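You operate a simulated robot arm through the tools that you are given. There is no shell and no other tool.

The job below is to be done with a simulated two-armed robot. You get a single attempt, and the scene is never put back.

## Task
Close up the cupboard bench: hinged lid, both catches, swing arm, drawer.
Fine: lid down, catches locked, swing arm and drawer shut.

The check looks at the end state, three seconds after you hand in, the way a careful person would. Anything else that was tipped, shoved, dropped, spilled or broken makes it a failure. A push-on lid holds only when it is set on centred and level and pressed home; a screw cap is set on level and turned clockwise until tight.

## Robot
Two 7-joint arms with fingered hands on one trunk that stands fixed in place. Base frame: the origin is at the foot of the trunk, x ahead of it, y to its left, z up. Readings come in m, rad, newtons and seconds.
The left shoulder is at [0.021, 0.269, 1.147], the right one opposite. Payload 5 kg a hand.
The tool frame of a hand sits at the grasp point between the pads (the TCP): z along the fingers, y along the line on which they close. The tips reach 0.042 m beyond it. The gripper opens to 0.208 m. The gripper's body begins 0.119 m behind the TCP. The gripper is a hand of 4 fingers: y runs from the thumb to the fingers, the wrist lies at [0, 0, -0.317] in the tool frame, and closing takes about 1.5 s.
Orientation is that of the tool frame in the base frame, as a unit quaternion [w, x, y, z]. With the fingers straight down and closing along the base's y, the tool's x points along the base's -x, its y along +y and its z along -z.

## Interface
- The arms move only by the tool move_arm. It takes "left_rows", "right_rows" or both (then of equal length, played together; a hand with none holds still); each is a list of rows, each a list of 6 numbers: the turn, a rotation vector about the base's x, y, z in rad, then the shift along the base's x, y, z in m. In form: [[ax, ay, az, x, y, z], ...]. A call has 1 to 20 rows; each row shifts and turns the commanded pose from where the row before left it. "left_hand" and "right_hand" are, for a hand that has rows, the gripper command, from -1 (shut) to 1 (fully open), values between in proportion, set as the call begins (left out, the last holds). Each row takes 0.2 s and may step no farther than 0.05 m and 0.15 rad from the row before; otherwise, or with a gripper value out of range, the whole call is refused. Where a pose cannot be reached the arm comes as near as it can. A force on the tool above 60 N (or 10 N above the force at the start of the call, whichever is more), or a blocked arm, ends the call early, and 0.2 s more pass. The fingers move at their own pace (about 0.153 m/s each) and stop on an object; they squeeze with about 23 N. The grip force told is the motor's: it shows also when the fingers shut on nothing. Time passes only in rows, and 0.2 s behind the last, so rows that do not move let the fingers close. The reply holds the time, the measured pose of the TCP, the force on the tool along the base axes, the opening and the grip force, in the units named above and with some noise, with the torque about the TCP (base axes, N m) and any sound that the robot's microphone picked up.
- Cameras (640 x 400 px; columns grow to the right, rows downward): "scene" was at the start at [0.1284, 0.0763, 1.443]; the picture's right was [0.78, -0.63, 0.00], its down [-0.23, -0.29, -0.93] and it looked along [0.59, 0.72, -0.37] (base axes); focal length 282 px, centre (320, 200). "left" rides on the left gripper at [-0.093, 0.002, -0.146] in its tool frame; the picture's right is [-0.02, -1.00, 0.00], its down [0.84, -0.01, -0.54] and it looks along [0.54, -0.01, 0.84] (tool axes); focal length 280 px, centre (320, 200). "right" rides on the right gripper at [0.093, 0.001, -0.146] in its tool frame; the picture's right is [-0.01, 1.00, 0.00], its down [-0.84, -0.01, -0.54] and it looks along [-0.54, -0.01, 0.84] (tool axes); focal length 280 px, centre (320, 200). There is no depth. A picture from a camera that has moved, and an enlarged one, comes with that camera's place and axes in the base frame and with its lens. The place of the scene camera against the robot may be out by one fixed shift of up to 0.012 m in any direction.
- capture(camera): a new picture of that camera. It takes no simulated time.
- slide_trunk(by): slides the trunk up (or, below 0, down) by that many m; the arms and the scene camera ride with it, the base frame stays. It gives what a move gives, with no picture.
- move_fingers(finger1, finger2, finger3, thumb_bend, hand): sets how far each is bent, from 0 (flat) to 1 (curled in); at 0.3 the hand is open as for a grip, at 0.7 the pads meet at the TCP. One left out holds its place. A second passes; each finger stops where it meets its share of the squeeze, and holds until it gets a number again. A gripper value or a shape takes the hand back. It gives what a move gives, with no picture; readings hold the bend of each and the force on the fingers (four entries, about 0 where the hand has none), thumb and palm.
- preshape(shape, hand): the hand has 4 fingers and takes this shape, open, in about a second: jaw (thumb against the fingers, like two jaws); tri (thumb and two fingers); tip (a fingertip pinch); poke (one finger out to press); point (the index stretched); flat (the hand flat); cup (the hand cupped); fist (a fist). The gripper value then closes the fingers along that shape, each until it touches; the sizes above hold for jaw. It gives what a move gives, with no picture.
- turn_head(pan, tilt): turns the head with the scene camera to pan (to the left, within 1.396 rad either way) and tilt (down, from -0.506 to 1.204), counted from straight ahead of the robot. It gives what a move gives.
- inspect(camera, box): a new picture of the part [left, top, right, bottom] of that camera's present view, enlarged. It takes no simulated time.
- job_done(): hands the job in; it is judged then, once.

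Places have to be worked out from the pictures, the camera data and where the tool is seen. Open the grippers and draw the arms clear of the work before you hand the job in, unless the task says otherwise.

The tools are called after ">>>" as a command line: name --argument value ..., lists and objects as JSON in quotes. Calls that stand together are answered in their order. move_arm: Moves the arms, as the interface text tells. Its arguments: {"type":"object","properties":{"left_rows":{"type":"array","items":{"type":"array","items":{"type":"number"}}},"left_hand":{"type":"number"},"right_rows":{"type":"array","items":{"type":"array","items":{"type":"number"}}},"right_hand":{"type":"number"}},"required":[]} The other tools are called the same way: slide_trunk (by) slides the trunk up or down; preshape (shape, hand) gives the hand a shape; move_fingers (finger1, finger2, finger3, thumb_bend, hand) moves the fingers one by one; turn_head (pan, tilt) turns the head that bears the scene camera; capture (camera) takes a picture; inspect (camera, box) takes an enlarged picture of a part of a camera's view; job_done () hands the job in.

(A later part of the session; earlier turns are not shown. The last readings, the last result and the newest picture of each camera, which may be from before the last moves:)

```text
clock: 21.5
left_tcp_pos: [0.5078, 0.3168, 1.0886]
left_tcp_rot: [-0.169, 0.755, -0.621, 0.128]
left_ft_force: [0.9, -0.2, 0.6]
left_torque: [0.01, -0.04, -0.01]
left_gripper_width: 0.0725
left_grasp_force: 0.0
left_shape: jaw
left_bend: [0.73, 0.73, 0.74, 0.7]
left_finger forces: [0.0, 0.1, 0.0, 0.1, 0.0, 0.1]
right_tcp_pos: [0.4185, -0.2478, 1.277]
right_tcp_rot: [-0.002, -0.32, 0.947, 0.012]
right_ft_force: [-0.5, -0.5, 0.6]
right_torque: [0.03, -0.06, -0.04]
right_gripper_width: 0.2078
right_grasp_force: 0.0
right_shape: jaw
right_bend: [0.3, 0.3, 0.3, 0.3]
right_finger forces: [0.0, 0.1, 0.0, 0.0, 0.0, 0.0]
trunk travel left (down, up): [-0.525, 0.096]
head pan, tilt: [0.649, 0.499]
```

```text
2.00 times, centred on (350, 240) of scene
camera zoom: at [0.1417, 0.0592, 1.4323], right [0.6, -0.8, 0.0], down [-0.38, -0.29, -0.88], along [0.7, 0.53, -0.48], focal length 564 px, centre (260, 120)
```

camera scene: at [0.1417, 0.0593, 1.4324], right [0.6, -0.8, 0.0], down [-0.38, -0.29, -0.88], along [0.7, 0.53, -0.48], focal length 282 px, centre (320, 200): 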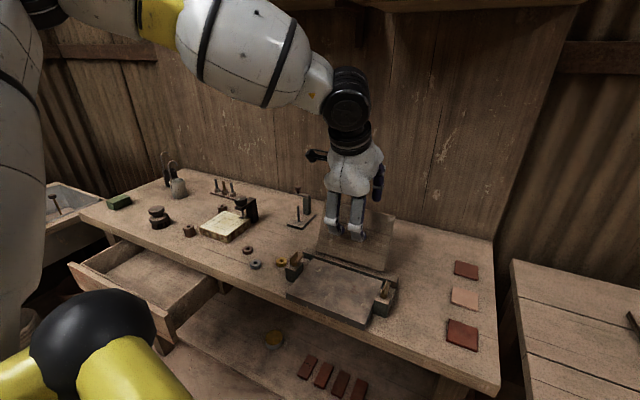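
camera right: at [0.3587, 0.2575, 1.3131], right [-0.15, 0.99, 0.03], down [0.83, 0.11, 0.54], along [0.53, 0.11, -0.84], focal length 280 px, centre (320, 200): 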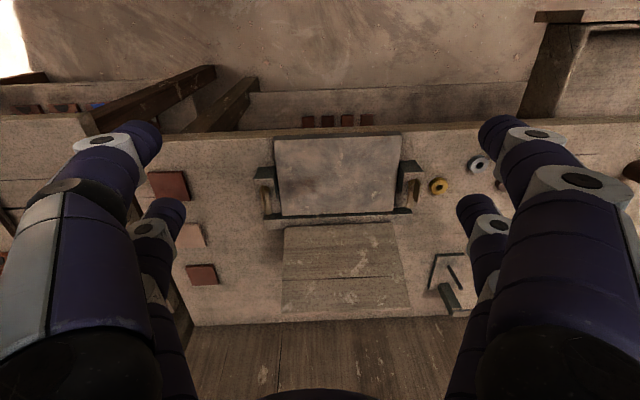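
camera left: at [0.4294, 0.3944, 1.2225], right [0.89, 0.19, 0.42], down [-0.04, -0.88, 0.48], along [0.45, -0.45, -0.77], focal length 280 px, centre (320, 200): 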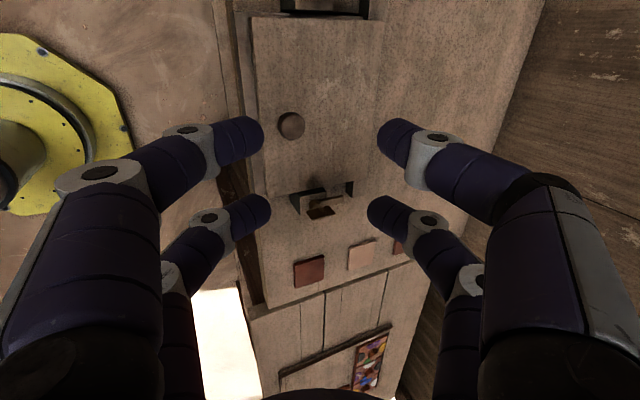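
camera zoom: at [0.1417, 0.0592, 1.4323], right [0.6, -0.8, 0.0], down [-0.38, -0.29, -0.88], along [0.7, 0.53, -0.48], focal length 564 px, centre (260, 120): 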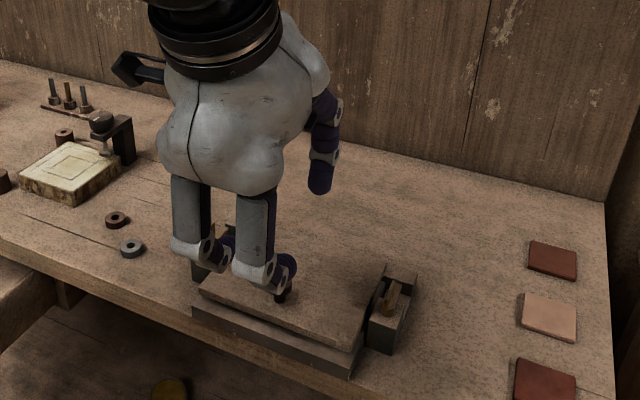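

The lid is down. I lift the hand clear to the left and inspect the lid and both catches.

>>> move_arm --left_rows '[[0, 0, 0, 0, 0, 0.045], [0, 0, 0, 0, 0.03, 0.035], [0, 0, 0, 0, 0.045, 0], [0, 0, 0, 0, 0.045, 0], [0, 0, 0, 0, 0.045, 0], [0, 0, 0, 0, 0.045, 0], [0, 0, 0, 0, 0.045, 0]]'

>>> capture --camera "left"

>>> inspect --camera "scene" --box '[340, 230, 420, 330]'

>>> inspect --camera "scene" --box '[270, 230, 350, 330]'

```text
clock: 23.1
left_tcp_pos: [0.5082, 0.5728, 1.1662]
left_tcp_rot: [-0.169, 0.754, -0.621, 0.129]
left_ft_force: [0.4, 0.6, -0.3]
left_torque: [-0.08, -0.03, -0.02]
left_gripper_width: 0.0728
left_grasp_force: 0.0
left_shape: jaw
left_bend: [0.73, 0.73, 0.74, 0.7]
left_finger forces: [0.0, 0.0, 0.0, 0.0, 0.0, 0.0]
right_tcp_pos: [0.4185, -0.2472, 1.2762]
right_tcp_rot: [-0.004, -0.32, 0.947, 0.012]
right_ft_force: [0.1, 1.1, 0.4]
right_torque: [-0.16, -0.02, 0.04]
right_gripper_width: 0.2079
right_grasp_force: 0.1
right_shape: jaw
right_bend: [0.3, 0.3, 0.3, 0.3]
right_finger forces: [0.0, 0.0, 0.0, 0.0, 0.1, 0.0]
trunk travel left (down, up): [-0.525, 0.096]
head pan, tilt: [0.649, 0.499]
```

```text
taken
camera left: at [0.43, 0.65, 1.2999], right [0.89, 0.19, 0.42], down [-0.04, -0.88, 0.48], along [0.45, -0.45, -0.77], focal length 280 px, centre (320, 200)
```

left: 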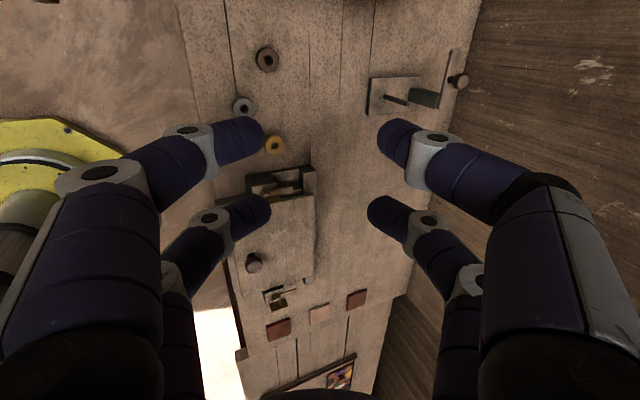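

```text
4.00 times, centred on (380, 280) of scene
camera zoom: at [0.1421, 0.0605, 1.4321], right [0.6, -0.8, 0.0], down [-0.38, -0.29, -0.88], along [0.7, 0.53, -0.48], focal length 1128 px, centre (80, -120)
```

zoom: 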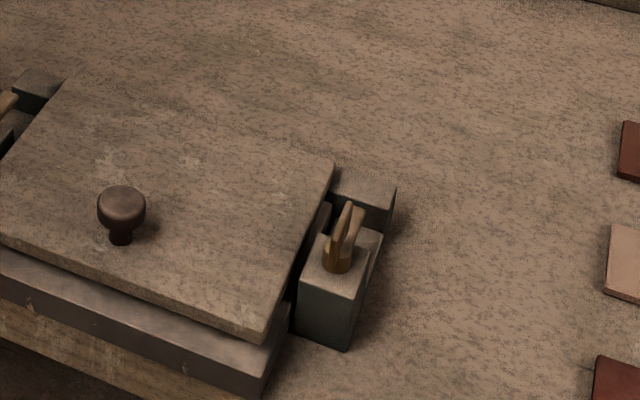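

```text
4.00 times, centred on (310, 280) of scene
camera zoom: at [0.1421, 0.0605, 1.4321], right [0.6, -0.8, 0.0], down [-0.38, -0.29, -0.88], along [0.7, 0.53, -0.48], focal length 1128 px, centre (360, -120)
```

zoom: 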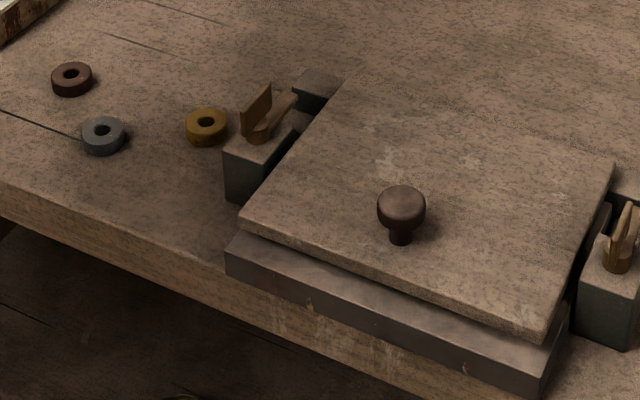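

The lid lies flush on the slab. I enlarge the left camera's views of the catches and of the swing arm.

>>> inspect --camera "left" --box '[235, 150, 335, 320]'

>>> inspect --camera "left" --box '[355, 30, 485, 130]'

>>> inspect --camera "scene" --box '[270, 170, 340, 240]'

```text
2.35 times, centred on (285, 235) of left
camera zoom: at [0.43, 0.65, 1.2999], right [0.89, 0.19, 0.42], down [-0.04, -0.88, 0.48], along [0.45, -0.45, -0.77], focal length 660 px, centre (402, 118)
```

zoom: 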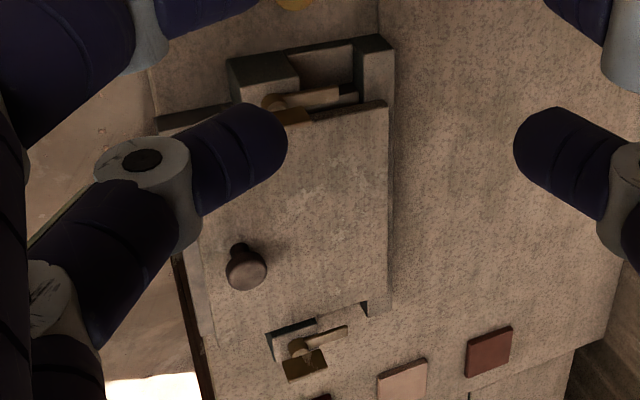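

```text
4.00 times, centred on (420, 80) of left
camera zoom: at [0.43, 0.65, 1.2999], right [0.89, 0.19, 0.42], down [-0.04, -0.88, 0.48], along [0.45, -0.45, -0.77], focal length 1122 px, centre (-80, 680)
```

zoom: 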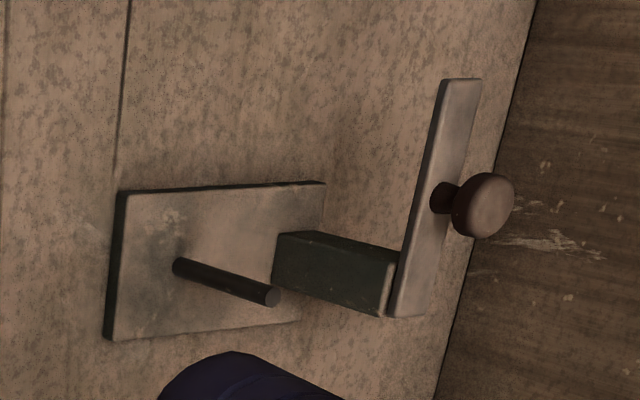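

```text
5.71 times, centred on (305, 205) of scene
camera zoom: at [0.1421, 0.0605, 1.4321], right [0.6, -0.8, 0.0], down [-0.38, -0.29, -0.88], along [0.7, 0.53, -0.48], focal length 1611 px, centre (406, 171)
```

zoom: 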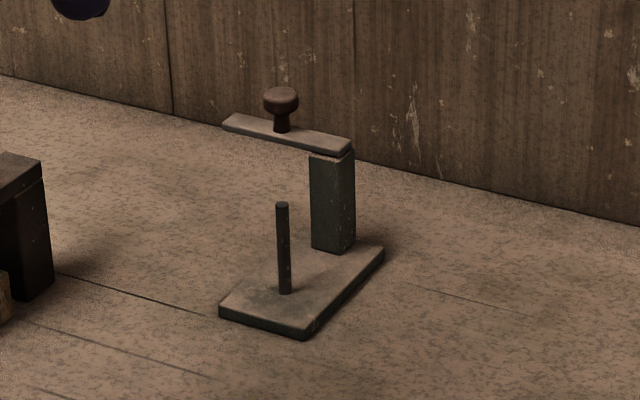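

I now try the fingertip-pinch shape on the left hand to see whether it suits gripping the catch fins.

>>> preshape --shape "tip" --hand "left"

>>> capture --camera "left"

>>> capture --camera "scene"

```text
clock: 24.0
left_tcp_pos: [0.509, 0.5706, 1.1668]
left_tcp_rot: [-0.169, 0.754, -0.621, 0.129]
left_ft_force: [-0.1, 0.2, 0.1]
left_torque: [0.0, 0.01, 0.02]
left_gripper_width: 0.2082
left_grasp_force: 0.0
left_shape: tip
left_bend: [0.3, 0.3, 0.3, 0.3]
left_finger forces: [0.1, 0.1, 0.0, 0.0, 0.0, 0.1]
right_tcp_pos: [0.4182, -0.2483, 1.2753]
right_tcp_rot: [-0.003, -0.32, 0.947, 0.012]
right_ft_force: [-0.4, -0.2, 0.7]
right_torque: [0.02, 0.02, 0.03]
right_gripper_width: 0.2078
right_grasp_force: 0.0
right_shape: jaw
right_bend: [0.3, 0.3, 0.3, 0.3]
right_finger forces: [0.0, 0.0, 0.0, 0.1, 0.0, 0.0]
trunk travel left (down, up): [-0.525, 0.096]
head pan, tilt: [0.649, 0.499]
```

```text
taken
camera left: at [0.4301, 0.648, 1.3006], right [0.89, 0.19, 0.42], down [-0.04, -0.88, 0.48], along [0.45, -0.45, -0.77], focal length 280 px, centre (320, 200)
```

left: 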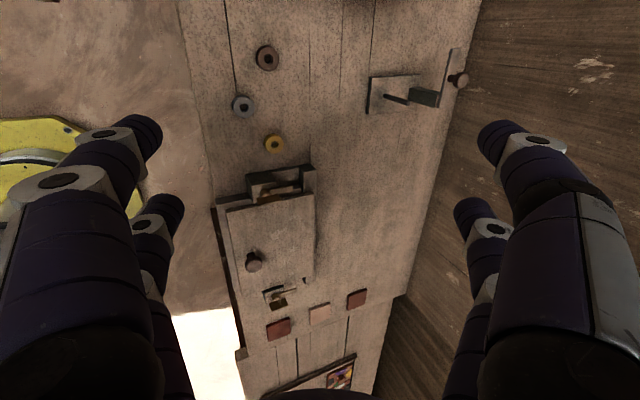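

```text
taken
camera scene: at [0.1423, 0.0591, 1.4321], right [0.6, -0.8, 0.0], down [-0.38, -0.29, -0.88], along [0.7, 0.53, -0.48], focal length 282 px, centre (320, 200)
```

scene: 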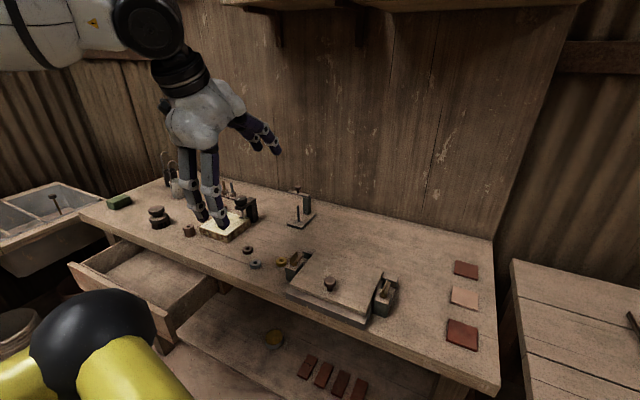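

The open tip shape looks the same as jaw; I try the poke shape instead and look.

>>> preshape --shape "poke" --hand "left"

>>> capture --camera "left"

>>> capture --camera "scene"

```text
clock: 24.9
left_tcp_pos: [0.5081, 0.5702, 1.1675]
left_tcp_rot: [-0.169, 0.755, -0.621, 0.129]
left_ft_force: [0.0, 1.0, 0.3]
left_torque: [0.02, -0.01, 0.0]
left_gripper_width: 0.0
left_grasp_force: 0.1
left_shape: poke
left_bend: [1.0, 1.0, 1.0, 0.33]
left_finger forces: [0.0, 0.0, 0.0, 0.0, 0.0, 0.0]
right_tcp_pos: [0.4187, -0.2486, 1.2756]
right_tcp_rot: [-0.003, -0.32, 0.947, 0.012]
right_ft_force: [0.6, -0.5, 0.0]
right_torque: [0.06, -0.03, 0.02]
right_gripper_width: 0.208
right_grasp_force: 0.1
right_shape: jaw
right_bend: [0.3, 0.3, 0.3, 0.3]
right_finger forces: [0.1, 0.0, 0.1, 0.0, 0.1, 0.1]
trunk travel left (down, up): [-0.525, 0.096]
head pan, tilt: [0.649, 0.499]
```

```text
taken
camera left: at [0.4301, 0.648, 1.3006], right [0.89, 0.19, 0.42], down [-0.04, -0.88, 0.48], along [0.45, -0.45, -0.77], focal length 280 px, centre (320, 200)
```

left: 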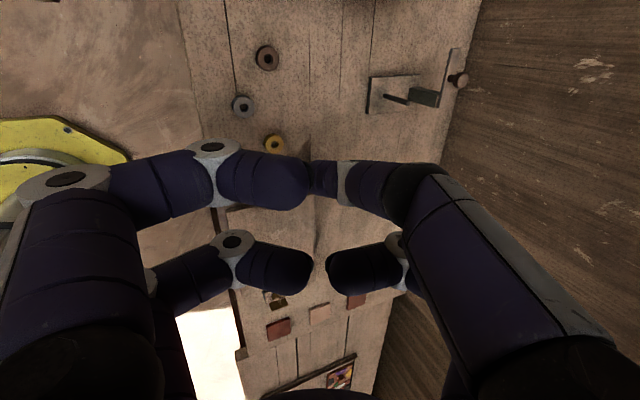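

```text
taken
camera scene: at [0.1422, 0.0592, 1.4322], right [0.6, -0.8, 0.0], down [-0.38, -0.29, -0.88], along [0.7, 0.53, -0.48], focal length 282 px, centre (320, 200)
```

scene: 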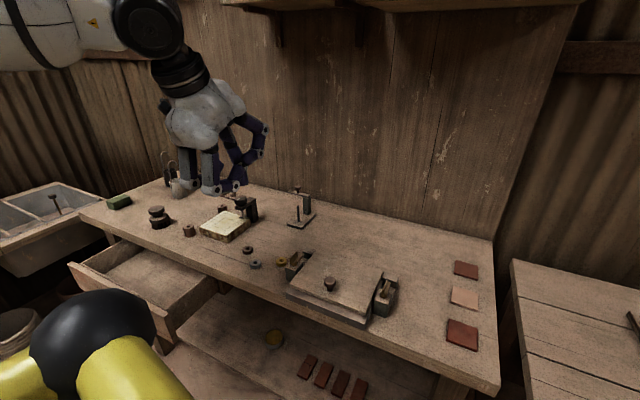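

I return the left hand to the open jaw shape, bring it upright (pointing straight down) and hover left of the left catch, so its camera gets a near view of that catch.

>>> preshape --shape "jaw" --hand "left"

>>> move_arm --left_rows '[[-0.0203, 0.1045, 0, 0.02, 0, -0.02], [-0.0203, 0.1045, 0, 0.025, 0, -0.02], [-0.0203, 0.1045, 0, 0.025, 0, -0.02], [-0.0203, 0.1045, 0, 0.025, 0, -0.02], [0, 0, 0, 0, 0, 0]]'

>>> capture --camera "left"

>>> inspect --camera "left" --box '[220, 130, 400, 280]'

```text
clock: 25.8
left_tcp_pos: [0.5081, 0.571, 1.1673]
left_tcp_rot: [-0.17, 0.754, -0.621, 0.129]
left_ft_force: [0.4, -0.3, 0.5]
left_torque: [-0.01, 0.01, 0.03]
left_gripper_width: 0.208
left_grasp_force: 0.0
left_shape: jaw
left_bend: [0.3, 0.3, 0.3, 0.3]
left_finger forces: [0.0, 0.1, 0.0, 0.0, 0.0, 0.0]
right_tcp_pos: [0.4185, -0.248, 1.2747]
right_tcp_rot: [-0.004, -0.32, 0.947, 0.011]
right_ft_force: [0.1, -0.5, -0.2]
right_torque: [0.03, -0.03, -0.01]
right_gripper_width: 0.2077
right_grasp_force: 0.1
right_shape: jaw
right_bend: [0.3, 0.3, 0.3, 0.3]
right_finger forces: [0.0, 0.1, 0.0, 0.1, 0.0, 0.0]
trunk travel left (down, up): [-0.525, 0.096]
head pan, tilt: [0.649, 0.499]
```

```text
clock: 27.0
left_tcp_pos: [0.6013, 0.5718, 1.0901]
left_tcp_rot: [-0.007, 0.771, -0.636, -0.006]
left_ft_force: [-0.2, -0.5, 0.2]
left_torque: [-0.02, -0.08, 0.0]
left_gripper_width: 0.2081
left_grasp_force: 0.1
left_shape: jaw
left_bend: [0.3, 0.3, 0.3, 0.3]
left_finger forces: [0.0, 0.0, 0.0, 0.0, 0.0, 0.0]
right_tcp_pos: [0.4181, -0.2484, 1.2757]
right_tcp_rot: [-0.003, -0.32, 0.947, 0.012]
right_ft_force: [-0.1, 0.0, -0.3]
right_torque: [-0.01, -0.1, -0.01]
right_gripper_width: 0.2079
right_grasp_force: 0.0
right_shape: jaw
right_bend: [0.3, 0.3, 0.3, 0.3]
right_finger forces: [0.0, 0.0, 0.0, 0.0, 0.1, 0.1]
trunk travel left (down, up): [-0.525, 0.096]
head pan, tilt: [0.649, 0.499]
```

```text
taken
camera left: at [0.5824, 0.6609, 1.2374], right [0.98, 0.2, 0.0], down [0.17, -0.83, 0.52], along [0.11, -0.51, -0.85], focal length 280 px, centre (320, 200)
```

left: 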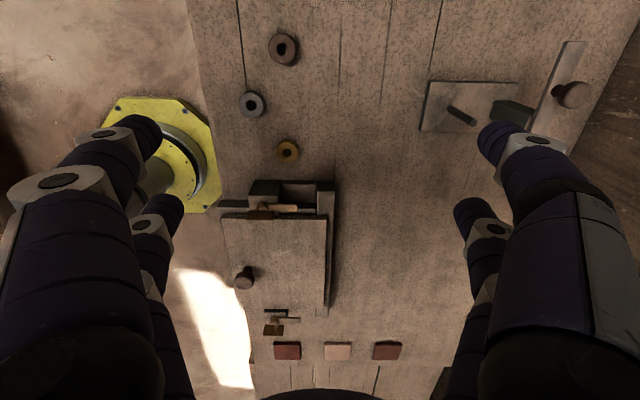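

```text
2.67 times, centred on (310, 205) of left
camera zoom: at [0.5824, 0.6609, 1.2374], right [0.98, 0.2, 0.0], down [0.17, -0.83, 0.52], along [0.11, -0.51, -0.85], focal length 748 px, centre (347, 187)
```

zoom: 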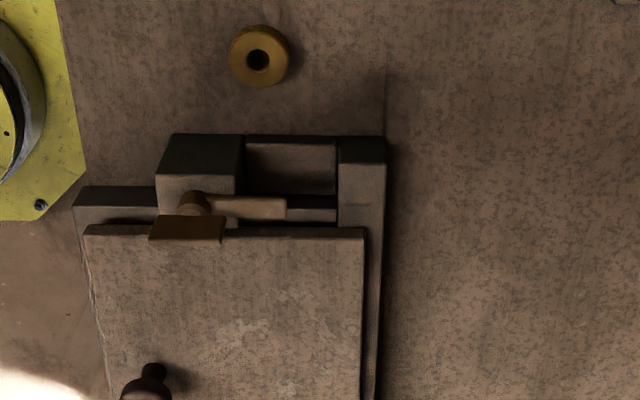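

The yellow ring triangulates to z ≈ 0.89, so the bench top is near 0.88 and the catch boss near 0.93 — higher than I first thought. I shift the hand right for a second baseline, to fix the catch positions precisely.

>>> move_arm --left_rows '[[0, 0, 0, 0.0076, -0.0393, 0], [0, 0, 0, 0.0076, -0.0393, 0], [0, 0, 0, 0.0076, -0.0393, 0], [0, 0, 0, 0, 0, 0]]'

>>> capture --camera "left"

>>> inspect --camera "left" --box '[200, 50, 380, 200]'

>>> inspect --camera "left" --box '[200, 180, 380, 330]'

```text
clock: 28.0
left_tcp_pos: [0.6237, 0.4539, 1.0882]
left_tcp_rot: [-0.005, 0.772, -0.636, -0.006]
left_ft_force: [-0.6, 1.1, -0.4]
left_torque: [-0.15, -0.02, -0.01]
left_gripper_width: 0.2078
left_grasp_force: 0.1
left_shape: jaw
left_bend: [0.3, 0.3, 0.3, 0.3]
left_finger forces: [0.0, 0.0, 0.0, 0.0, 0.0, 0.0]
right_tcp_pos: [0.4189, -0.2474, 1.2759]
right_tcp_rot: [-0.004, -0.321, 0.947, 0.012]
right_ft_force: [0.1, 1.0, 0.7]
right_torque: [-0.17, -0.01, -0.02]
right_gripper_width: 0.2078
right_grasp_force: 0.1
right_shape: jaw
right_bend: [0.3, 0.3, 0.3, 0.3]
right_finger forces: [0.0, 0.1, 0.0, 0.0, 0.1, 0.0]
trunk travel left (down, up): [-0.525, 0.096]
head pan, tilt: [0.649, 0.499]
```

```text
taken
camera left: at [0.6044, 0.5429, 1.2378], right [0.98, 0.2, 0.0], down [0.17, -0.83, 0.52], along [0.11, -0.51, -0.85], focal length 280 px, centre (320, 200)
```

left: 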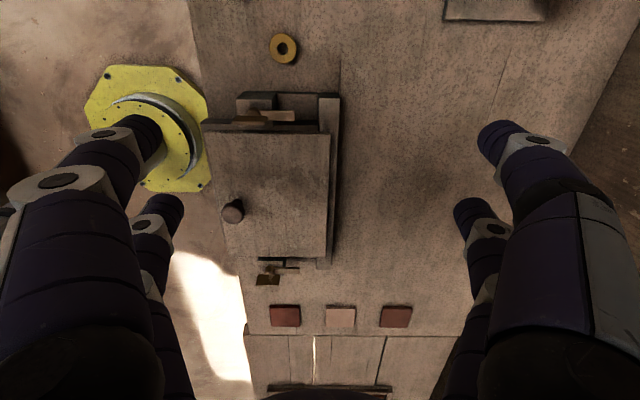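

```text
2.67 times, centred on (290, 125) of left
camera zoom: at [0.6044, 0.5429, 1.2378], right [0.98, 0.2, 0.0], down [0.17, -0.83, 0.52], along [0.11, -0.51, -0.85], focal length 748 px, centre (400, 400)
```

zoom: 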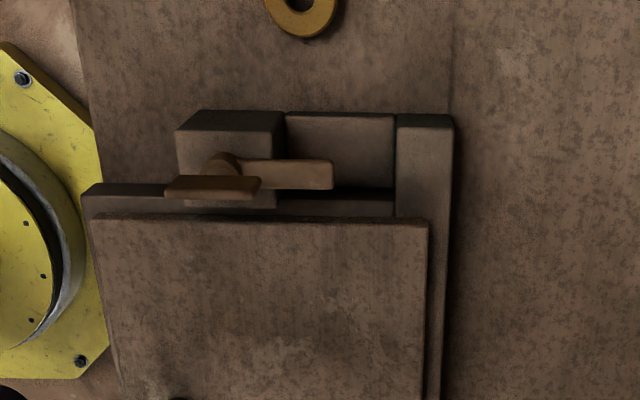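

```text
2.67 times, centred on (290, 255) of left
camera zoom: at [0.6044, 0.5429, 1.2378], right [0.98, 0.2, 0.0], down [0.17, -0.83, 0.52], along [0.11, -0.51, -0.85], focal length 748 px, centre (400, 53)
```

zoom: 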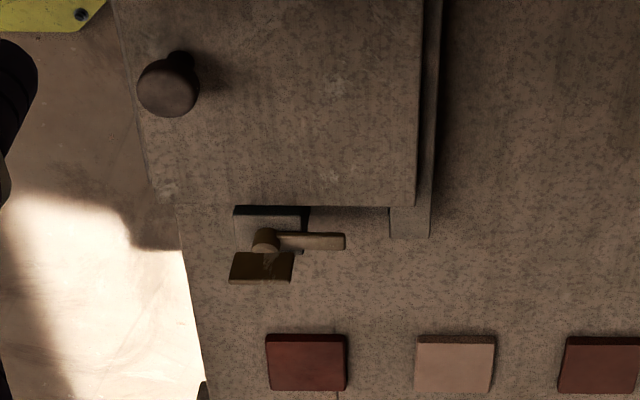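

Triangulation from the two views gives the left pivot at (0.5535, 0.449), bar end at (0.5955, 0.456, 0.9285) and fin top at z 0.959. The lid's back edge is at z ≈ 0.916 but its front is at ≈ 0.926, so it may not be fully seated. I shut the fingers and move over the lid's front, left of its knob, to press it home gently.

>>> move_arm --left_rows '[[0, 0, 0, -0.022, -0.017, -0.01], [0, 0, 0, -0.022, -0.017, -0.01], [0, 0, 0, -0.022, -0.017, -0.01], [0, 0, 0, -0.022, -0.017, -0.01], [0, 0, 0, 0, 0, 0], [0, 0, 0, 0, 0, 0], [0, 0, 0, 0, 0, -0.01], [0, 0, 0, 0, 0, -0.01]]' --left_hand -1

>>> capture --camera "left"

>>> inspect --camera "scene" --box '[260, 180, 440, 340]'

```text
clock: 29.8
left_tcp_pos: [0.537, 0.3852, 1.0282]
left_tcp_rot: [-0.006, 0.771, -0.637, -0.006]
left_ft_force: [1.3, -0.5, 0.0]
left_torque: [0.01, 0.05, 0.0]
left_gripper_width: 0.0
left_grasp_force: 22.9
left_shape: jaw
left_bend: [0.7, 0.7, 0.7, 0.7]
left_finger forces: [0.0, 0.1, 0.1, 0.0, 0.0, 0.0]
right_tcp_pos: [0.4179, -0.2483, 1.2752]
right_tcp_rot: [-0.004, -0.32, 0.947, 0.011]
right_ft_force: [0.2, -0.1, 0.3]
right_torque: [-0.01, 0.04, -0.02]
right_gripper_width: 0.2078
right_grasp_force: 0.0
right_shape: jaw
right_bend: [0.3, 0.3, 0.3, 0.3]
right_finger forces: [0.1, 0.1, 0.0, 0.0, 0.0, 0.1]
trunk travel left (down, up): [-0.525, 0.096]
head pan, tilt: [0.649, 0.499]
```

```text
taken
camera left: at [0.5187, 0.4743, 1.1763], right [0.98, 0.2, 0.0], down [0.17, -0.83, 0.52], along [0.11, -0.51, -0.85], focal length 280 px, centre (320, 200)
```

left: 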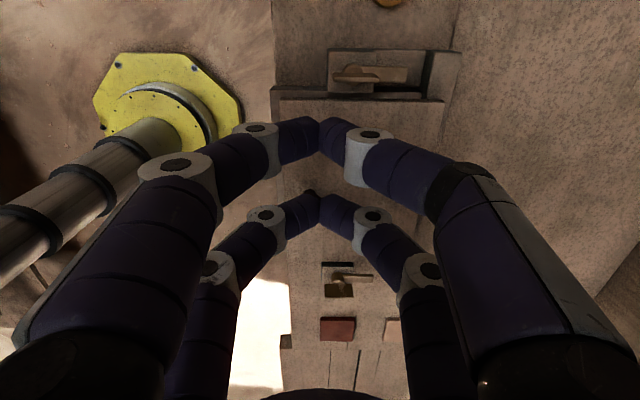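

```text
2.50 times, centred on (350, 260) of scene
camera zoom: at [0.1424, 0.0593, 1.4321], right [0.6, -0.8, 0.0], down [-0.38, -0.29, -0.88], along [0.7, 0.53, -0.48], focal length 705 px, centre (245, 50)
```

zoom: 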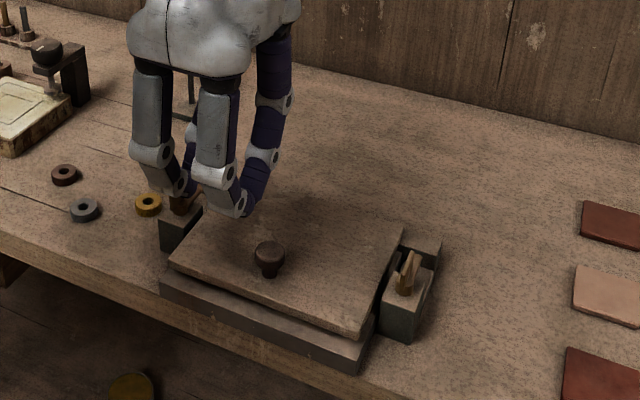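

The shut fingers form two prongs, about 4.5 cm apart. I lower them onto the lid in small steps until contact.

>>> move_arm --left_rows '[[0, 0, 0, 0, 0, -0.02], [0, 0, 0, 0, 0, -0.02], [0, 0, 0, 0, 0, -0.01], [0, 0, 0, 0, 0, -0.006], [0, 0, 0, 0, 0, -0.006], [0, 0, 0, 0, 0, -0.006]]'

```text
clock: 31.3
left_tcp_pos: [0.541, 0.3853, 0.9669]
left_tcp_rot: [-0.01, 0.771, -0.637, -0.001]
left_ft_force: [-9.5, 4.3, 34.9]
left_torque: [-0.35, 0.47, -0.19]
left_gripper_width: 0.0004
left_grasp_force: 22.7
left_shape: jaw
left_bend: [0.7, 0.7, 0.7, 0.7]
left_finger forces: [0.0, 0.1, 0.0, 0.0, 0.0, 0.0]
right_tcp_pos: [0.4189, -0.2495, 1.2757]
right_tcp_rot: [-0.003, -0.32, 0.947, 0.012]
right_ft_force: [-0.1, -1.0, 0.1]
right_torque: [0.01, 0.08, 0.02]
right_gripper_width: 0.2081
right_grasp_force: 0.1
right_shape: jaw
right_bend: [0.3, 0.3, 0.3, 0.3]
right_finger forces: [0.1, 0.0, 0.1, 0.0, 0.0, 0.0]
trunk travel left (down, up): [-0.525, 0.096]
head pan, tilt: [0.649, 0.499]
stopped in row 6 (left hand): the force on the tool passed its limit at 63 N (the readings are from after the stop); the commanded pose is now the measured one
```

Contact came at TCP z ≈ 0.967, so the lid top is about z 0.925 and firm under 35–60 N. I lift off and check the lid for any gap to the slab.

>>> move_arm --left_rows '[[0, 0, 0, 0, 0, 0.03], [0, 0, 0, 0, 0.02, 0.045], [0, 0, 0, 0.0, 0.045, 0.0], [0, 0, 0, 0.0, 0.045, 0.0], [0, 0, 0, 0, 0.045, 0]]'

>>> inspect --camera "scene" --box '[335, 250, 425, 330]'

>>> inspect --camera "scene" --box '[275, 230, 365, 310]'

>>> inspect --camera "left" --box '[240, 100, 440, 300]'

```text
clock: 32.5
left_tcp_pos: [0.5395, 0.5423, 1.0366]
left_tcp_rot: [-0.008, 0.771, -0.637, -0.003]
left_ft_force: [0.0, 0.4, -1.1]
left_torque: [-0.16, -0.02, -0.03]
left_gripper_width: 0.0
left_grasp_force: 22.9
left_shape: jaw
left_bend: [0.7, 0.7, 0.7, 0.7]
left_finger forces: [0.0, 0.0, 0.1, 0.0, 0.0, 0.1]
right_tcp_pos: [0.4185, -0.2476, 1.2765]
right_tcp_rot: [-0.004, -0.32, 0.947, 0.011]
right_ft_force: [-0.4, 0.9, -0.3]
right_torque: [-0.17, -0.04, -0.01]
right_gripper_width: 0.2081
right_grasp_force: 0.1
right_shape: jaw
right_bend: [0.3, 0.3, 0.3, 0.3]
right_finger forces: [0.0, 0.1, 0.0, 0.0, 0.0, 0.0]
trunk travel left (down, up): [-0.525, 0.096]
head pan, tilt: [0.649, 0.499]
```

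```text
5.00 times, centred on (380, 290) of scene
camera zoom: at [0.1418, 0.0609, 1.4321], right [0.6, -0.8, 0.0], down [-0.38, -0.29, -0.88], along [0.7, 0.53, -0.48], focal length 1410 px, centre (20, -250)
```

zoom: 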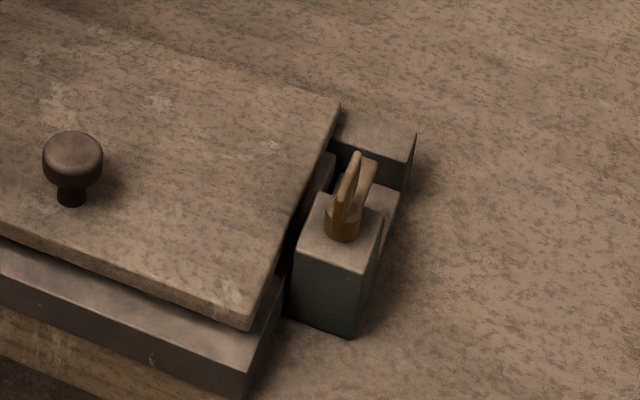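

```text
5.00 times, centred on (320, 270) of scene
camera zoom: at [0.1418, 0.0609, 1.4321], right [0.6, -0.8, 0.0], down [-0.38, -0.29, -0.88], along [0.7, 0.53, -0.48], focal length 1410 px, centre (320, -150)
```

zoom: 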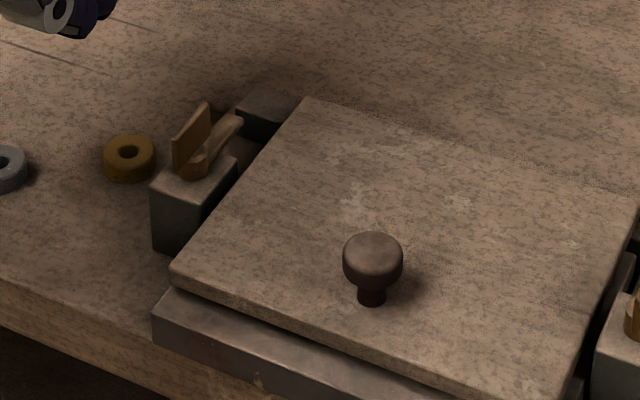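

```text
2.00 times, centred on (340, 200) of left
camera zoom: at [0.5199, 0.6307, 1.1851], right [0.98, 0.2, 0.01], down [0.17, -0.83, 0.53], along [0.11, -0.51, -0.85], focal length 561 px, centre (280, 200)
```

zoom: 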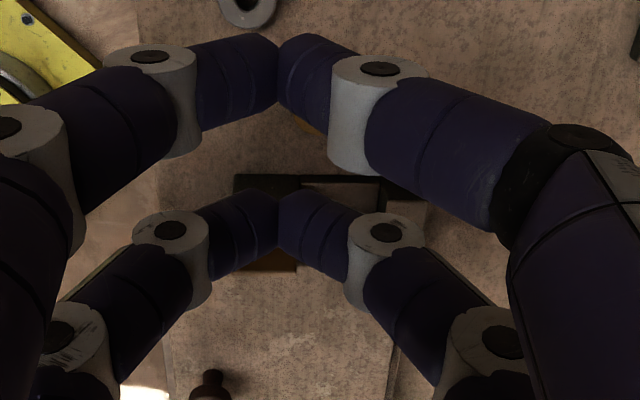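

The lid looks seated on the slab. For turning the catches I want one straight finger, so I try the point shape and look at where that fingertip sits.

>>> preshape --shape "point" --hand "left"

>>> capture --camera "left"

>>> inspect --camera "scene" --box '[160, 60, 340, 280]'

```text
clock: 33.4
left_tcp_pos: [0.5404, 0.5391, 1.0387]
left_tcp_rot: [-0.009, 0.771, -0.636, -0.003]
left_ft_force: [-0.1, 0.3, -0.1]
left_torque: [0.05, -0.1, -0.05]
left_gripper_width: 0.0003
left_grasp_force: 0.1
left_shape: point
left_bend: [0.7, 1.0, 1.0, 0.36]
left_finger forces: [0.0, 0.1, 0.1, 0.1, 0.1, 0.0]
right_tcp_pos: [0.418, -0.2487, 1.2755]
right_tcp_rot: [-0.003, -0.32, 0.947, 0.012]
right_ft_force: [0.1, -0.4, 0.7]
right_torque: [0.02, 0.03, -0.01]
right_gripper_width: 0.2076
right_grasp_force: 0.1
right_shape: jaw
right_bend: [0.3, 0.3, 0.3, 0.3]
right_finger forces: [0.1, 0.0, 0.0, 0.1, 0.0, 0.0]
trunk travel left (down, up): [-0.525, 0.096]
head pan, tilt: [0.649, 0.499]
```

```text
taken
camera left: at [0.5204, 0.6283, 1.1861], right [0.98, 0.2, 0.01], down [0.17, -0.83, 0.52], along [0.11, -0.51, -0.85], focal length 280 px, centre (320, 200)
```

left: 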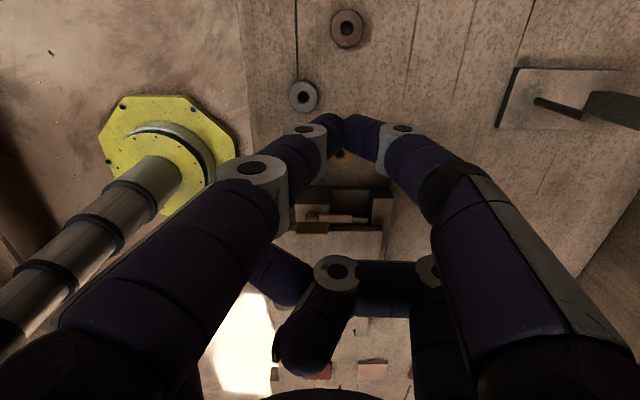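

```text
1.82 times, centred on (250, 170) of scene
camera zoom: at [0.1422, 0.0592, 1.4322], right [0.6, -0.8, 0.0], down [-0.38, -0.29, -0.88], along [0.7, 0.53, -0.48], focal length 512 px, centre (447, 254)
```

zoom: 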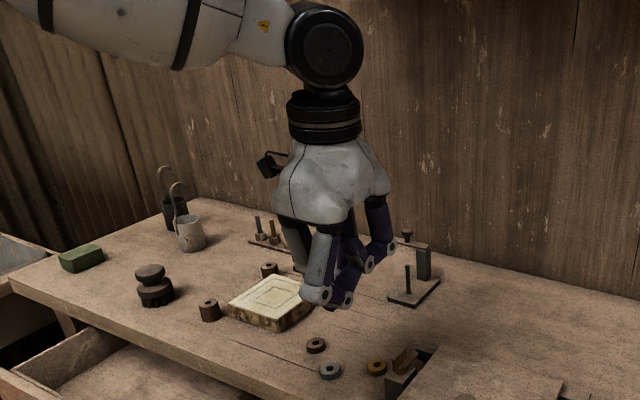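

In point shape finger 1 still slants inward. I set finger 1 to about 0.44, where its end should hang vertical, and curl the others fully.

>>> move_fingers --hand "left" --finger1 0.42 --finger2 1.0 --finger3 1.0 --thumb_bend 1.0

>>> capture --camera "left"

>>> inspect --camera "scene" --box '[160, 60, 340, 280]'

```text
clock: 34.4
left_tcp_pos: [0.5399, 0.5403, 1.0385]
left_tcp_rot: [-0.01, 0.771, -0.637, -0.003]
left_ft_force: [0.0, -0.2, -0.1]
left_torque: [0.01, 0.0, 0.03]
left_gripper_width: 0.0679
left_grasp_force: 0.1
left_shape: fingers
left_bend: [0.42, 0.91, 1.0, 1.0]
left_finger forces: [0.0, 0.0, 0.0, 0.0, 0.1, 0.1]
right_tcp_pos: [0.419, -0.2476, 1.2756]
right_tcp_rot: [-0.004, -0.32, 0.947, 0.012]
right_ft_force: [0.8, 0.3, 0.1]
right_torque: [0.01, 0.0, -0.01]
right_gripper_width: 0.208
right_grasp_force: 0.0
right_shape: jaw
right_bend: [0.3, 0.3, 0.3, 0.3]
right_finger forces: [0.1, 0.0, 0.1, 0.0, 0.0, 0.1]
trunk travel left (down, up): [-0.525, 0.096]
head pan, tilt: [0.649, 0.499]
```

```text
taken
camera left: at [0.5206, 0.6287, 1.186], right [0.98, 0.2, 0.01], down [0.17, -0.83, 0.52], along [0.11, -0.51, -0.85], focal length 280 px, centre (320, 200)
```

left: 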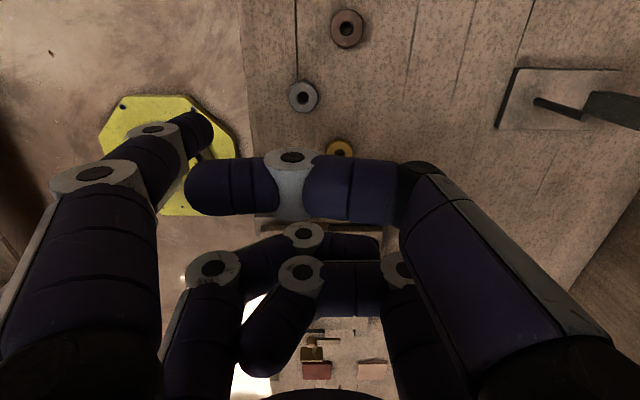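

```text
1.82 times, centred on (250, 170) of scene
camera zoom: at [0.1423, 0.0594, 1.4321], right [0.6, -0.8, 0.0], down [-0.38, -0.29, -0.88], along [0.7, 0.53, -0.48], focal length 512 px, centre (447, 254)
```

zoom: 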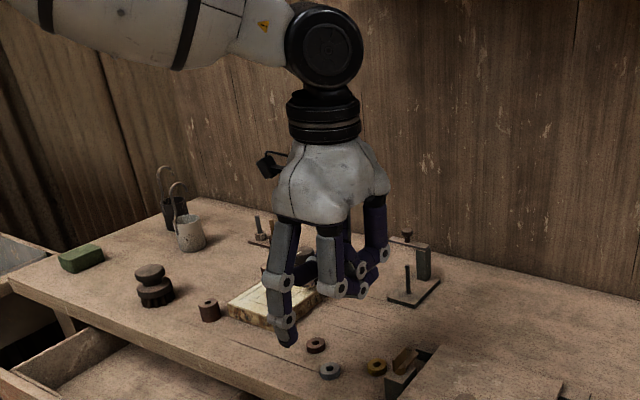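

Finger 1 now works as a peg; its tip is about (−0.0225, 0.088, 0.050) in the tool frame. I bring that tip over the spot left of the left catch's bar end, staying high, and check the alignment.

>>> move_arm --left_rows '[[0, 0, 0, 0.033, -0.0158, 0], [0, 0, 0, 0.033, -0.0158, 0], [0, 0, 0, 0.033, -0.0158, 0], [0, 0, 0, 0.033, -0.0158, -0.018], [0, 0, 0, 0, 0, 0]]'

>>> inspect --camera "scene" --box '[265, 200, 355, 280]'

>>> capture --camera "left"

```text
clock: 35.6
left_tcp_pos: [0.6723, 0.4763, 1.0208]
left_tcp_rot: [-0.009, 0.771, -0.637, -0.004]
left_ft_force: [0.1, -0.6, 1.2]
left_torque: [0.04, -0.09, -0.02]
left_gripper_width: 0.0681
left_grasp_force: 0.0
left_shape: fingers
left_bend: [0.42, 0.9, 1.0, 1.0]
left_finger forces: [0.0, 0.0, 0.0, 0.0, 0.0, 0.1]
right_tcp_pos: [0.4174, -0.2491, 1.2765]
right_tcp_rot: [-0.003, -0.319, 0.948, 0.012]
right_ft_force: [-1.0, -0.5, 0.8]
right_torque: [0.06, -0.11, 0.0]
right_gripper_width: 0.2077
right_grasp_force: 0.0
right_shape: jaw
right_bend: [0.3, 0.3, 0.3, 0.3]
right_finger forces: [0.0, 0.0, 0.0, 0.0, 0.0, 0.1]
trunk travel left (down, up): [-0.525, 0.096]
head pan, tilt: [0.649, 0.499]
```

```text
5.00 times, centred on (310, 240) of scene
camera zoom: at [0.1414, 0.0589, 1.4324], right [0.6, -0.8, 0.0], down [-0.38, -0.29, -0.88], along [0.7, 0.53, -0.48], focal length 1410 px, centre (370, 0)
```

zoom: 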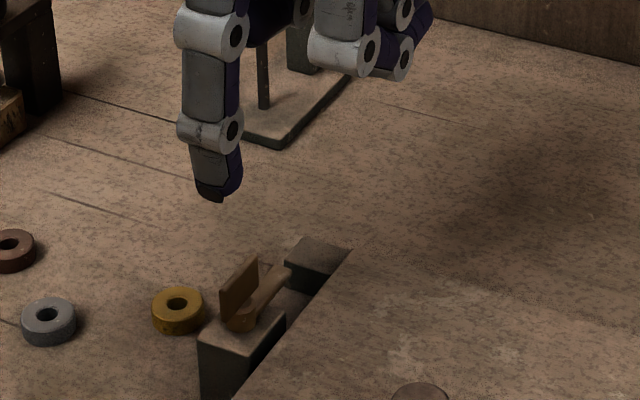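

```text
taken
camera left: at [0.6531, 0.5651, 1.169], right [0.98, 0.2, 0.01], down [0.17, -0.83, 0.52], along [0.12, -0.51, -0.85], focal length 280 px, centre (320, 200)
```

left: 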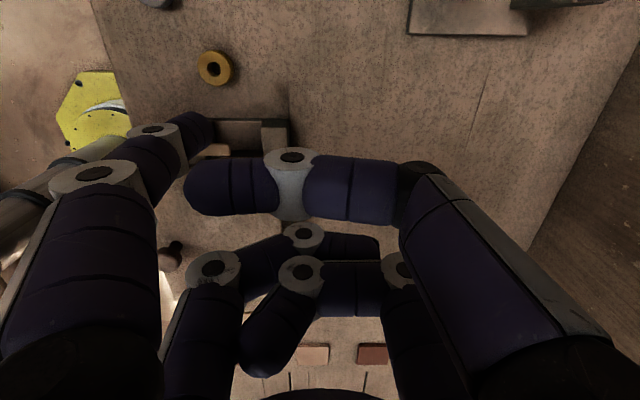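

The fingertip appears within a few mm of where predicted. I lower it to about z 0.922 beside the bar and start pushing toward the lid.

>>> move_arm --left_rows '[[0, 0, 0, 0, 0, -0.02], [0, 0, 0, 0, 0, -0.02], [0, 0, 0, 0, 0, -0.009], [0, 0, 0, 0.0019, -0.0098, 0], [0, 0, 0, 0.0019, -0.0098, 0], [0, 0, 0, 0, 0, 0]]'

>>> inspect --camera "scene" --box '[265, 220, 355, 300]'

```text
clock: 37.0
left_tcp_pos: [0.6754, 0.4568, 0.9725]
left_tcp_rot: [-0.01, 0.771, -0.636, -0.004]
left_ft_force: [0.4, 1.2, -0.2]
left_torque: [0.05, 0.01, -0.1]
left_gripper_width: 0.0681
left_grasp_force: 1.0
left_shape: fingers
left_bend: [0.42, 0.9, 1.0, 1.0]
left_finger forces: [1.1, 0.0, 0.0, 0.0, 0.0, 0.0]
right_tcp_pos: [0.4177, -0.2474, 1.2757]
right_tcp_rot: [-0.005, -0.319, 0.948, 0.012]
right_ft_force: [0.1, 0.5, -0.3]
right_torque: [0.02, -0.01, 0.01]
right_gripper_width: 0.208
right_grasp_force: 0.0
right_shape: jaw
right_bend: [0.3, 0.3, 0.3, 0.3]
right_finger forces: [0.0, 0.0, 0.1, 0.0, 0.1, 0.1]
trunk travel left (down, up): [-0.525, 0.096]
head pan, tilt: [0.649, 0.499]
```

```text
5.00 times, centred on (310, 260) of scene
camera zoom: at [0.1422, 0.0594, 1.4322], right [0.6, -0.8, 0.0], down [-0.38, -0.29, -0.88], along [0.7, 0.53, -0.48], focal length 1410 px, centre (370, -100)
```

zoom: 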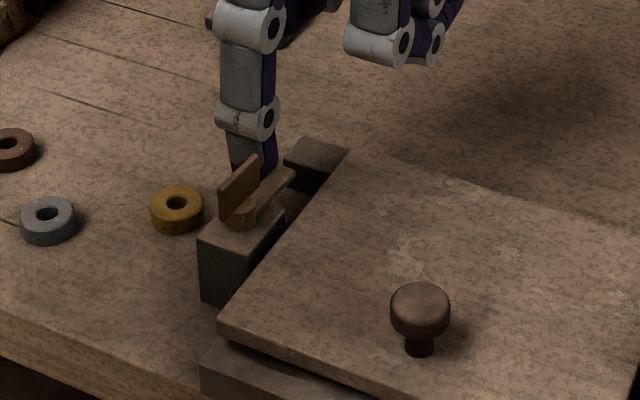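

Contact with the bar shows (about 1 N) and it has started to turn. I keep pushing toward the lid.

>>> move_arm --left_rows '[[0, 0, 0, 0.0015, -0.0079, 0], [0, 0, 0, 0.0015, -0.0079, 0], [0, 0, 0, 0, 0, 0]]'

>>> inspect --camera "scene" --box '[265, 220, 355, 300]'

```text
clock: 37.8
left_tcp_pos: [0.6798, 0.441, 0.9712]
left_tcp_rot: [-0.01, 0.771, -0.637, -0.003]
left_ft_force: [0.0, 0.2, -0.9]
left_torque: [-0.03, 0.02, -0.04]
left_gripper_width: 0.0685
left_grasp_force: 0.3
left_shape: fingers
left_bend: [0.42, 0.9, 1.0, 1.0]
left_finger forces: [0.2, 0.1, 0.0, 0.0, 0.0, 0.0]
right_tcp_pos: [0.419, -0.2494, 1.2757]
right_tcp_rot: [-0.004, -0.319, 0.948, 0.011]
right_ft_force: [-0.2, -0.3, 0.3]
right_torque: [0.02, 0.02, 0.0]
right_gripper_width: 0.2079
right_grasp_force: 0.0
right_shape: jaw
right_bend: [0.3, 0.3, 0.3, 0.3]
right_finger forces: [0.0, 0.1, 0.0, 0.0, 0.0, 0.0]
trunk travel left (down, up): [-0.525, 0.096]
head pan, tilt: [0.649, 0.499]
```

```text
5.00 times, centred on (310, 260) of scene
camera zoom: at [0.1422, 0.0594, 1.4322], right [0.6, -0.8, 0.0], down [-0.38, -0.29, -0.88], along [0.7, 0.53, -0.48], focal length 1410 px, centre (370, -100)
```

zoom: 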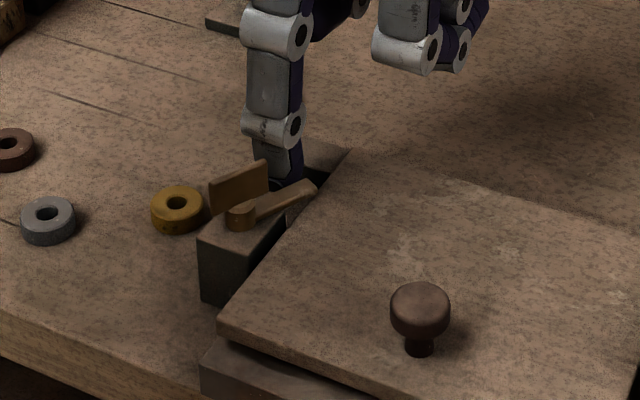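

The left catch has turned about 35° and its bar is clear above the lid edge. I raise the fingertip just above lid level and carry the bar round.

>>> move_arm --left_rows '[[0, 0, 0, 0, 0, 0.0085], [0, 0, 0, -0.0083, -0.0088, 0], [0, 0, 0, -0.0038, -0.0068, 0], [0, 0, 0, 0, 0, 0]]'

>>> inspect --camera "scene" --box '[265, 220, 355, 300]'

```text
clock: 38.8
left_tcp_pos: [0.6669, 0.4243, 0.9808]
left_tcp_rot: [-0.01, 0.771, -0.637, -0.003]
left_ft_force: [0.3, 0.4, -0.4]
left_torque: [0.06, -0.01, -0.03]
left_gripper_width: 0.0679
left_grasp_force: 0.4
left_shape: fingers
left_bend: [0.43, 0.9, 1.0, 1.0]
left_finger forces: [0.9, 0.0, 0.1, 0.1, 0.1, 0.1]
right_tcp_pos: [0.4195, -0.2484, 1.2766]
right_tcp_rot: [-0.004, -0.32, 0.947, 0.011]
right_ft_force: [-1.3, -0.7, 0.4]
right_torque: [-0.02, -0.06, 0.02]
right_gripper_width: 0.2078
right_grasp_force: 0.0
right_shape: jaw
right_bend: [0.3, 0.3, 0.3, 0.3]
right_finger forces: [0.0, 0.0, 0.0, 0.0, 0.0, 0.1]
trunk travel left (down, up): [-0.525, 0.096]
head pan, tilt: [0.649, 0.499]
```

```text
5.00 times, centred on (310, 260) of scene
camera zoom: at [0.1423, 0.0594, 1.4321], right [0.6, -0.8, 0.0], down [-0.38, -0.29, -0.88], along [0.7, 0.53, -0.48], focal length 1410 px, centre (370, -100)
```

zoom: 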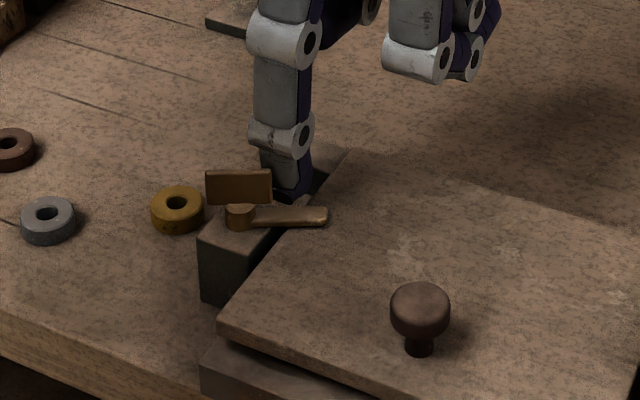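

It has turned about 65°. I continue to 90° and press slightly past to reach its stop.

>>> move_arm --left_rows '[[0, 0, 0, -0.0053, -0.0055, 0], [0, 0, 0, -0.0037, -0.0018, 0], [0, 0, 0, -0.004, -0.0015, 0], [0, 0, 0, 0, 0, 0]]'

>>> inspect --camera "scene" --box '[265, 220, 355, 300]'

```text
clock: 39.8
left_tcp_pos: [0.656, 0.4152, 0.9806]
left_tcp_rot: [-0.009, 0.771, -0.637, -0.003]
left_ft_force: [9.8, -1.4, 5.6]
left_torque: [0.09, 0.31, -0.07]
left_gripper_width: 0.0656
left_grasp_force: 5.8
left_shape: fingers
left_bend: [0.46, 0.9, 1.0, 1.0]
left_finger forces: [10.7, 0.0, 0.2, 0.0, 0.1, 0.0]
right_tcp_pos: [0.4183, -0.2482, 1.2754]
right_tcp_rot: [-0.004, -0.319, 0.948, 0.012]
right_ft_force: [-0.2, -0.6, 1.1]
right_torque: [0.0, 0.0, -0.01]
right_gripper_width: 0.208
right_grasp_force: 0.1
right_shape: jaw
right_bend: [0.3, 0.3, 0.3, 0.3]
right_finger forces: [0.1, 0.1, 0.1, 0.0, 0.0, 0.1]
trunk travel left (down, up): [-0.525, 0.096]
head pan, tilt: [0.649, 0.499]
```

```text
5.00 times, centred on (310, 260) of scene
camera zoom: at [0.1426, 0.0591, 1.4322], right [0.6, -0.8, 0.0], down [-0.38, -0.29, -0.88], along [0.7, 0.53, -0.48], focal length 1410 px, centre (370, -100)
```

zoom: 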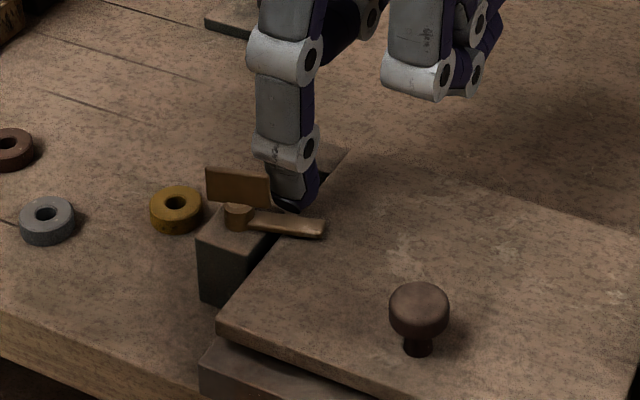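

The finger now reads about 10 N and the bar seems near square. I push a bit more to see whether it has met its stop.

>>> move_arm --left_rows '[[0, 0, 0, -0.0029, -0.0006, 0], [0, 0, 0, -0.0029, -0.0006, 0], [0, 0, 0, 0, 0, 0]]'

>>> inspect --camera "scene" --box '[265, 220, 355, 300]'

```text
clock: 40.6
left_tcp_pos: [0.6497, 0.4146, 0.9813]
left_tcp_rot: [-0.009, 0.771, -0.637, -0.004]
left_ft_force: [12.0, -3.8, 8.0]
left_torque: [0.09, 0.51, 0.16]
left_gripper_width: 0.0639
left_grasp_force: 7.4
left_shape: fingers
left_bend: [0.5, 0.9, 1.0, 1.0]
left_finger forces: [15.3, 0.0, 0.1, 0.0, 0.0, 0.0]
right_tcp_pos: [0.4186, -0.2484, 1.2758]
right_tcp_rot: [-0.005, -0.32, 0.947, 0.012]
right_ft_force: [0.6, -0.5, 0.0]
right_torque: [0.0, 0.0, -0.02]
right_gripper_width: 0.2079
right_grasp_force: 0.0
right_shape: jaw
right_bend: [0.3, 0.3, 0.3, 0.3]
right_finger forces: [0.0, 0.0, 0.0, 0.1, 0.0, 0.0]
trunk travel left (down, up): [-0.525, 0.096]
head pan, tilt: [0.649, 0.499]
```

```text
5.00 times, centred on (310, 260) of scene
camera zoom: at [0.1427, 0.0589, 1.4322], right [0.6, -0.8, 0.0], down [-0.38, -0.29, -0.88], along [0.7, 0.53, -0.48], focal length 1410 px, centre (370, -100)
```

zoom: 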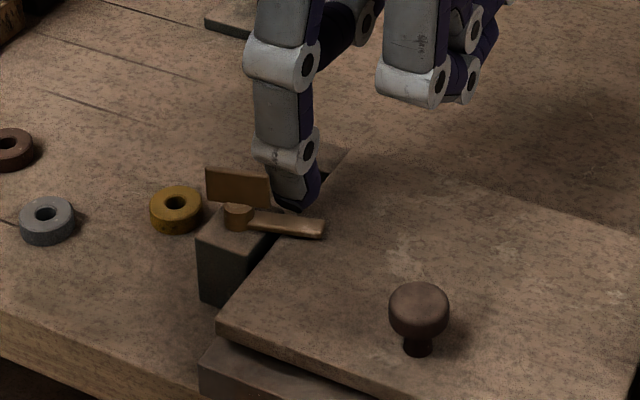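

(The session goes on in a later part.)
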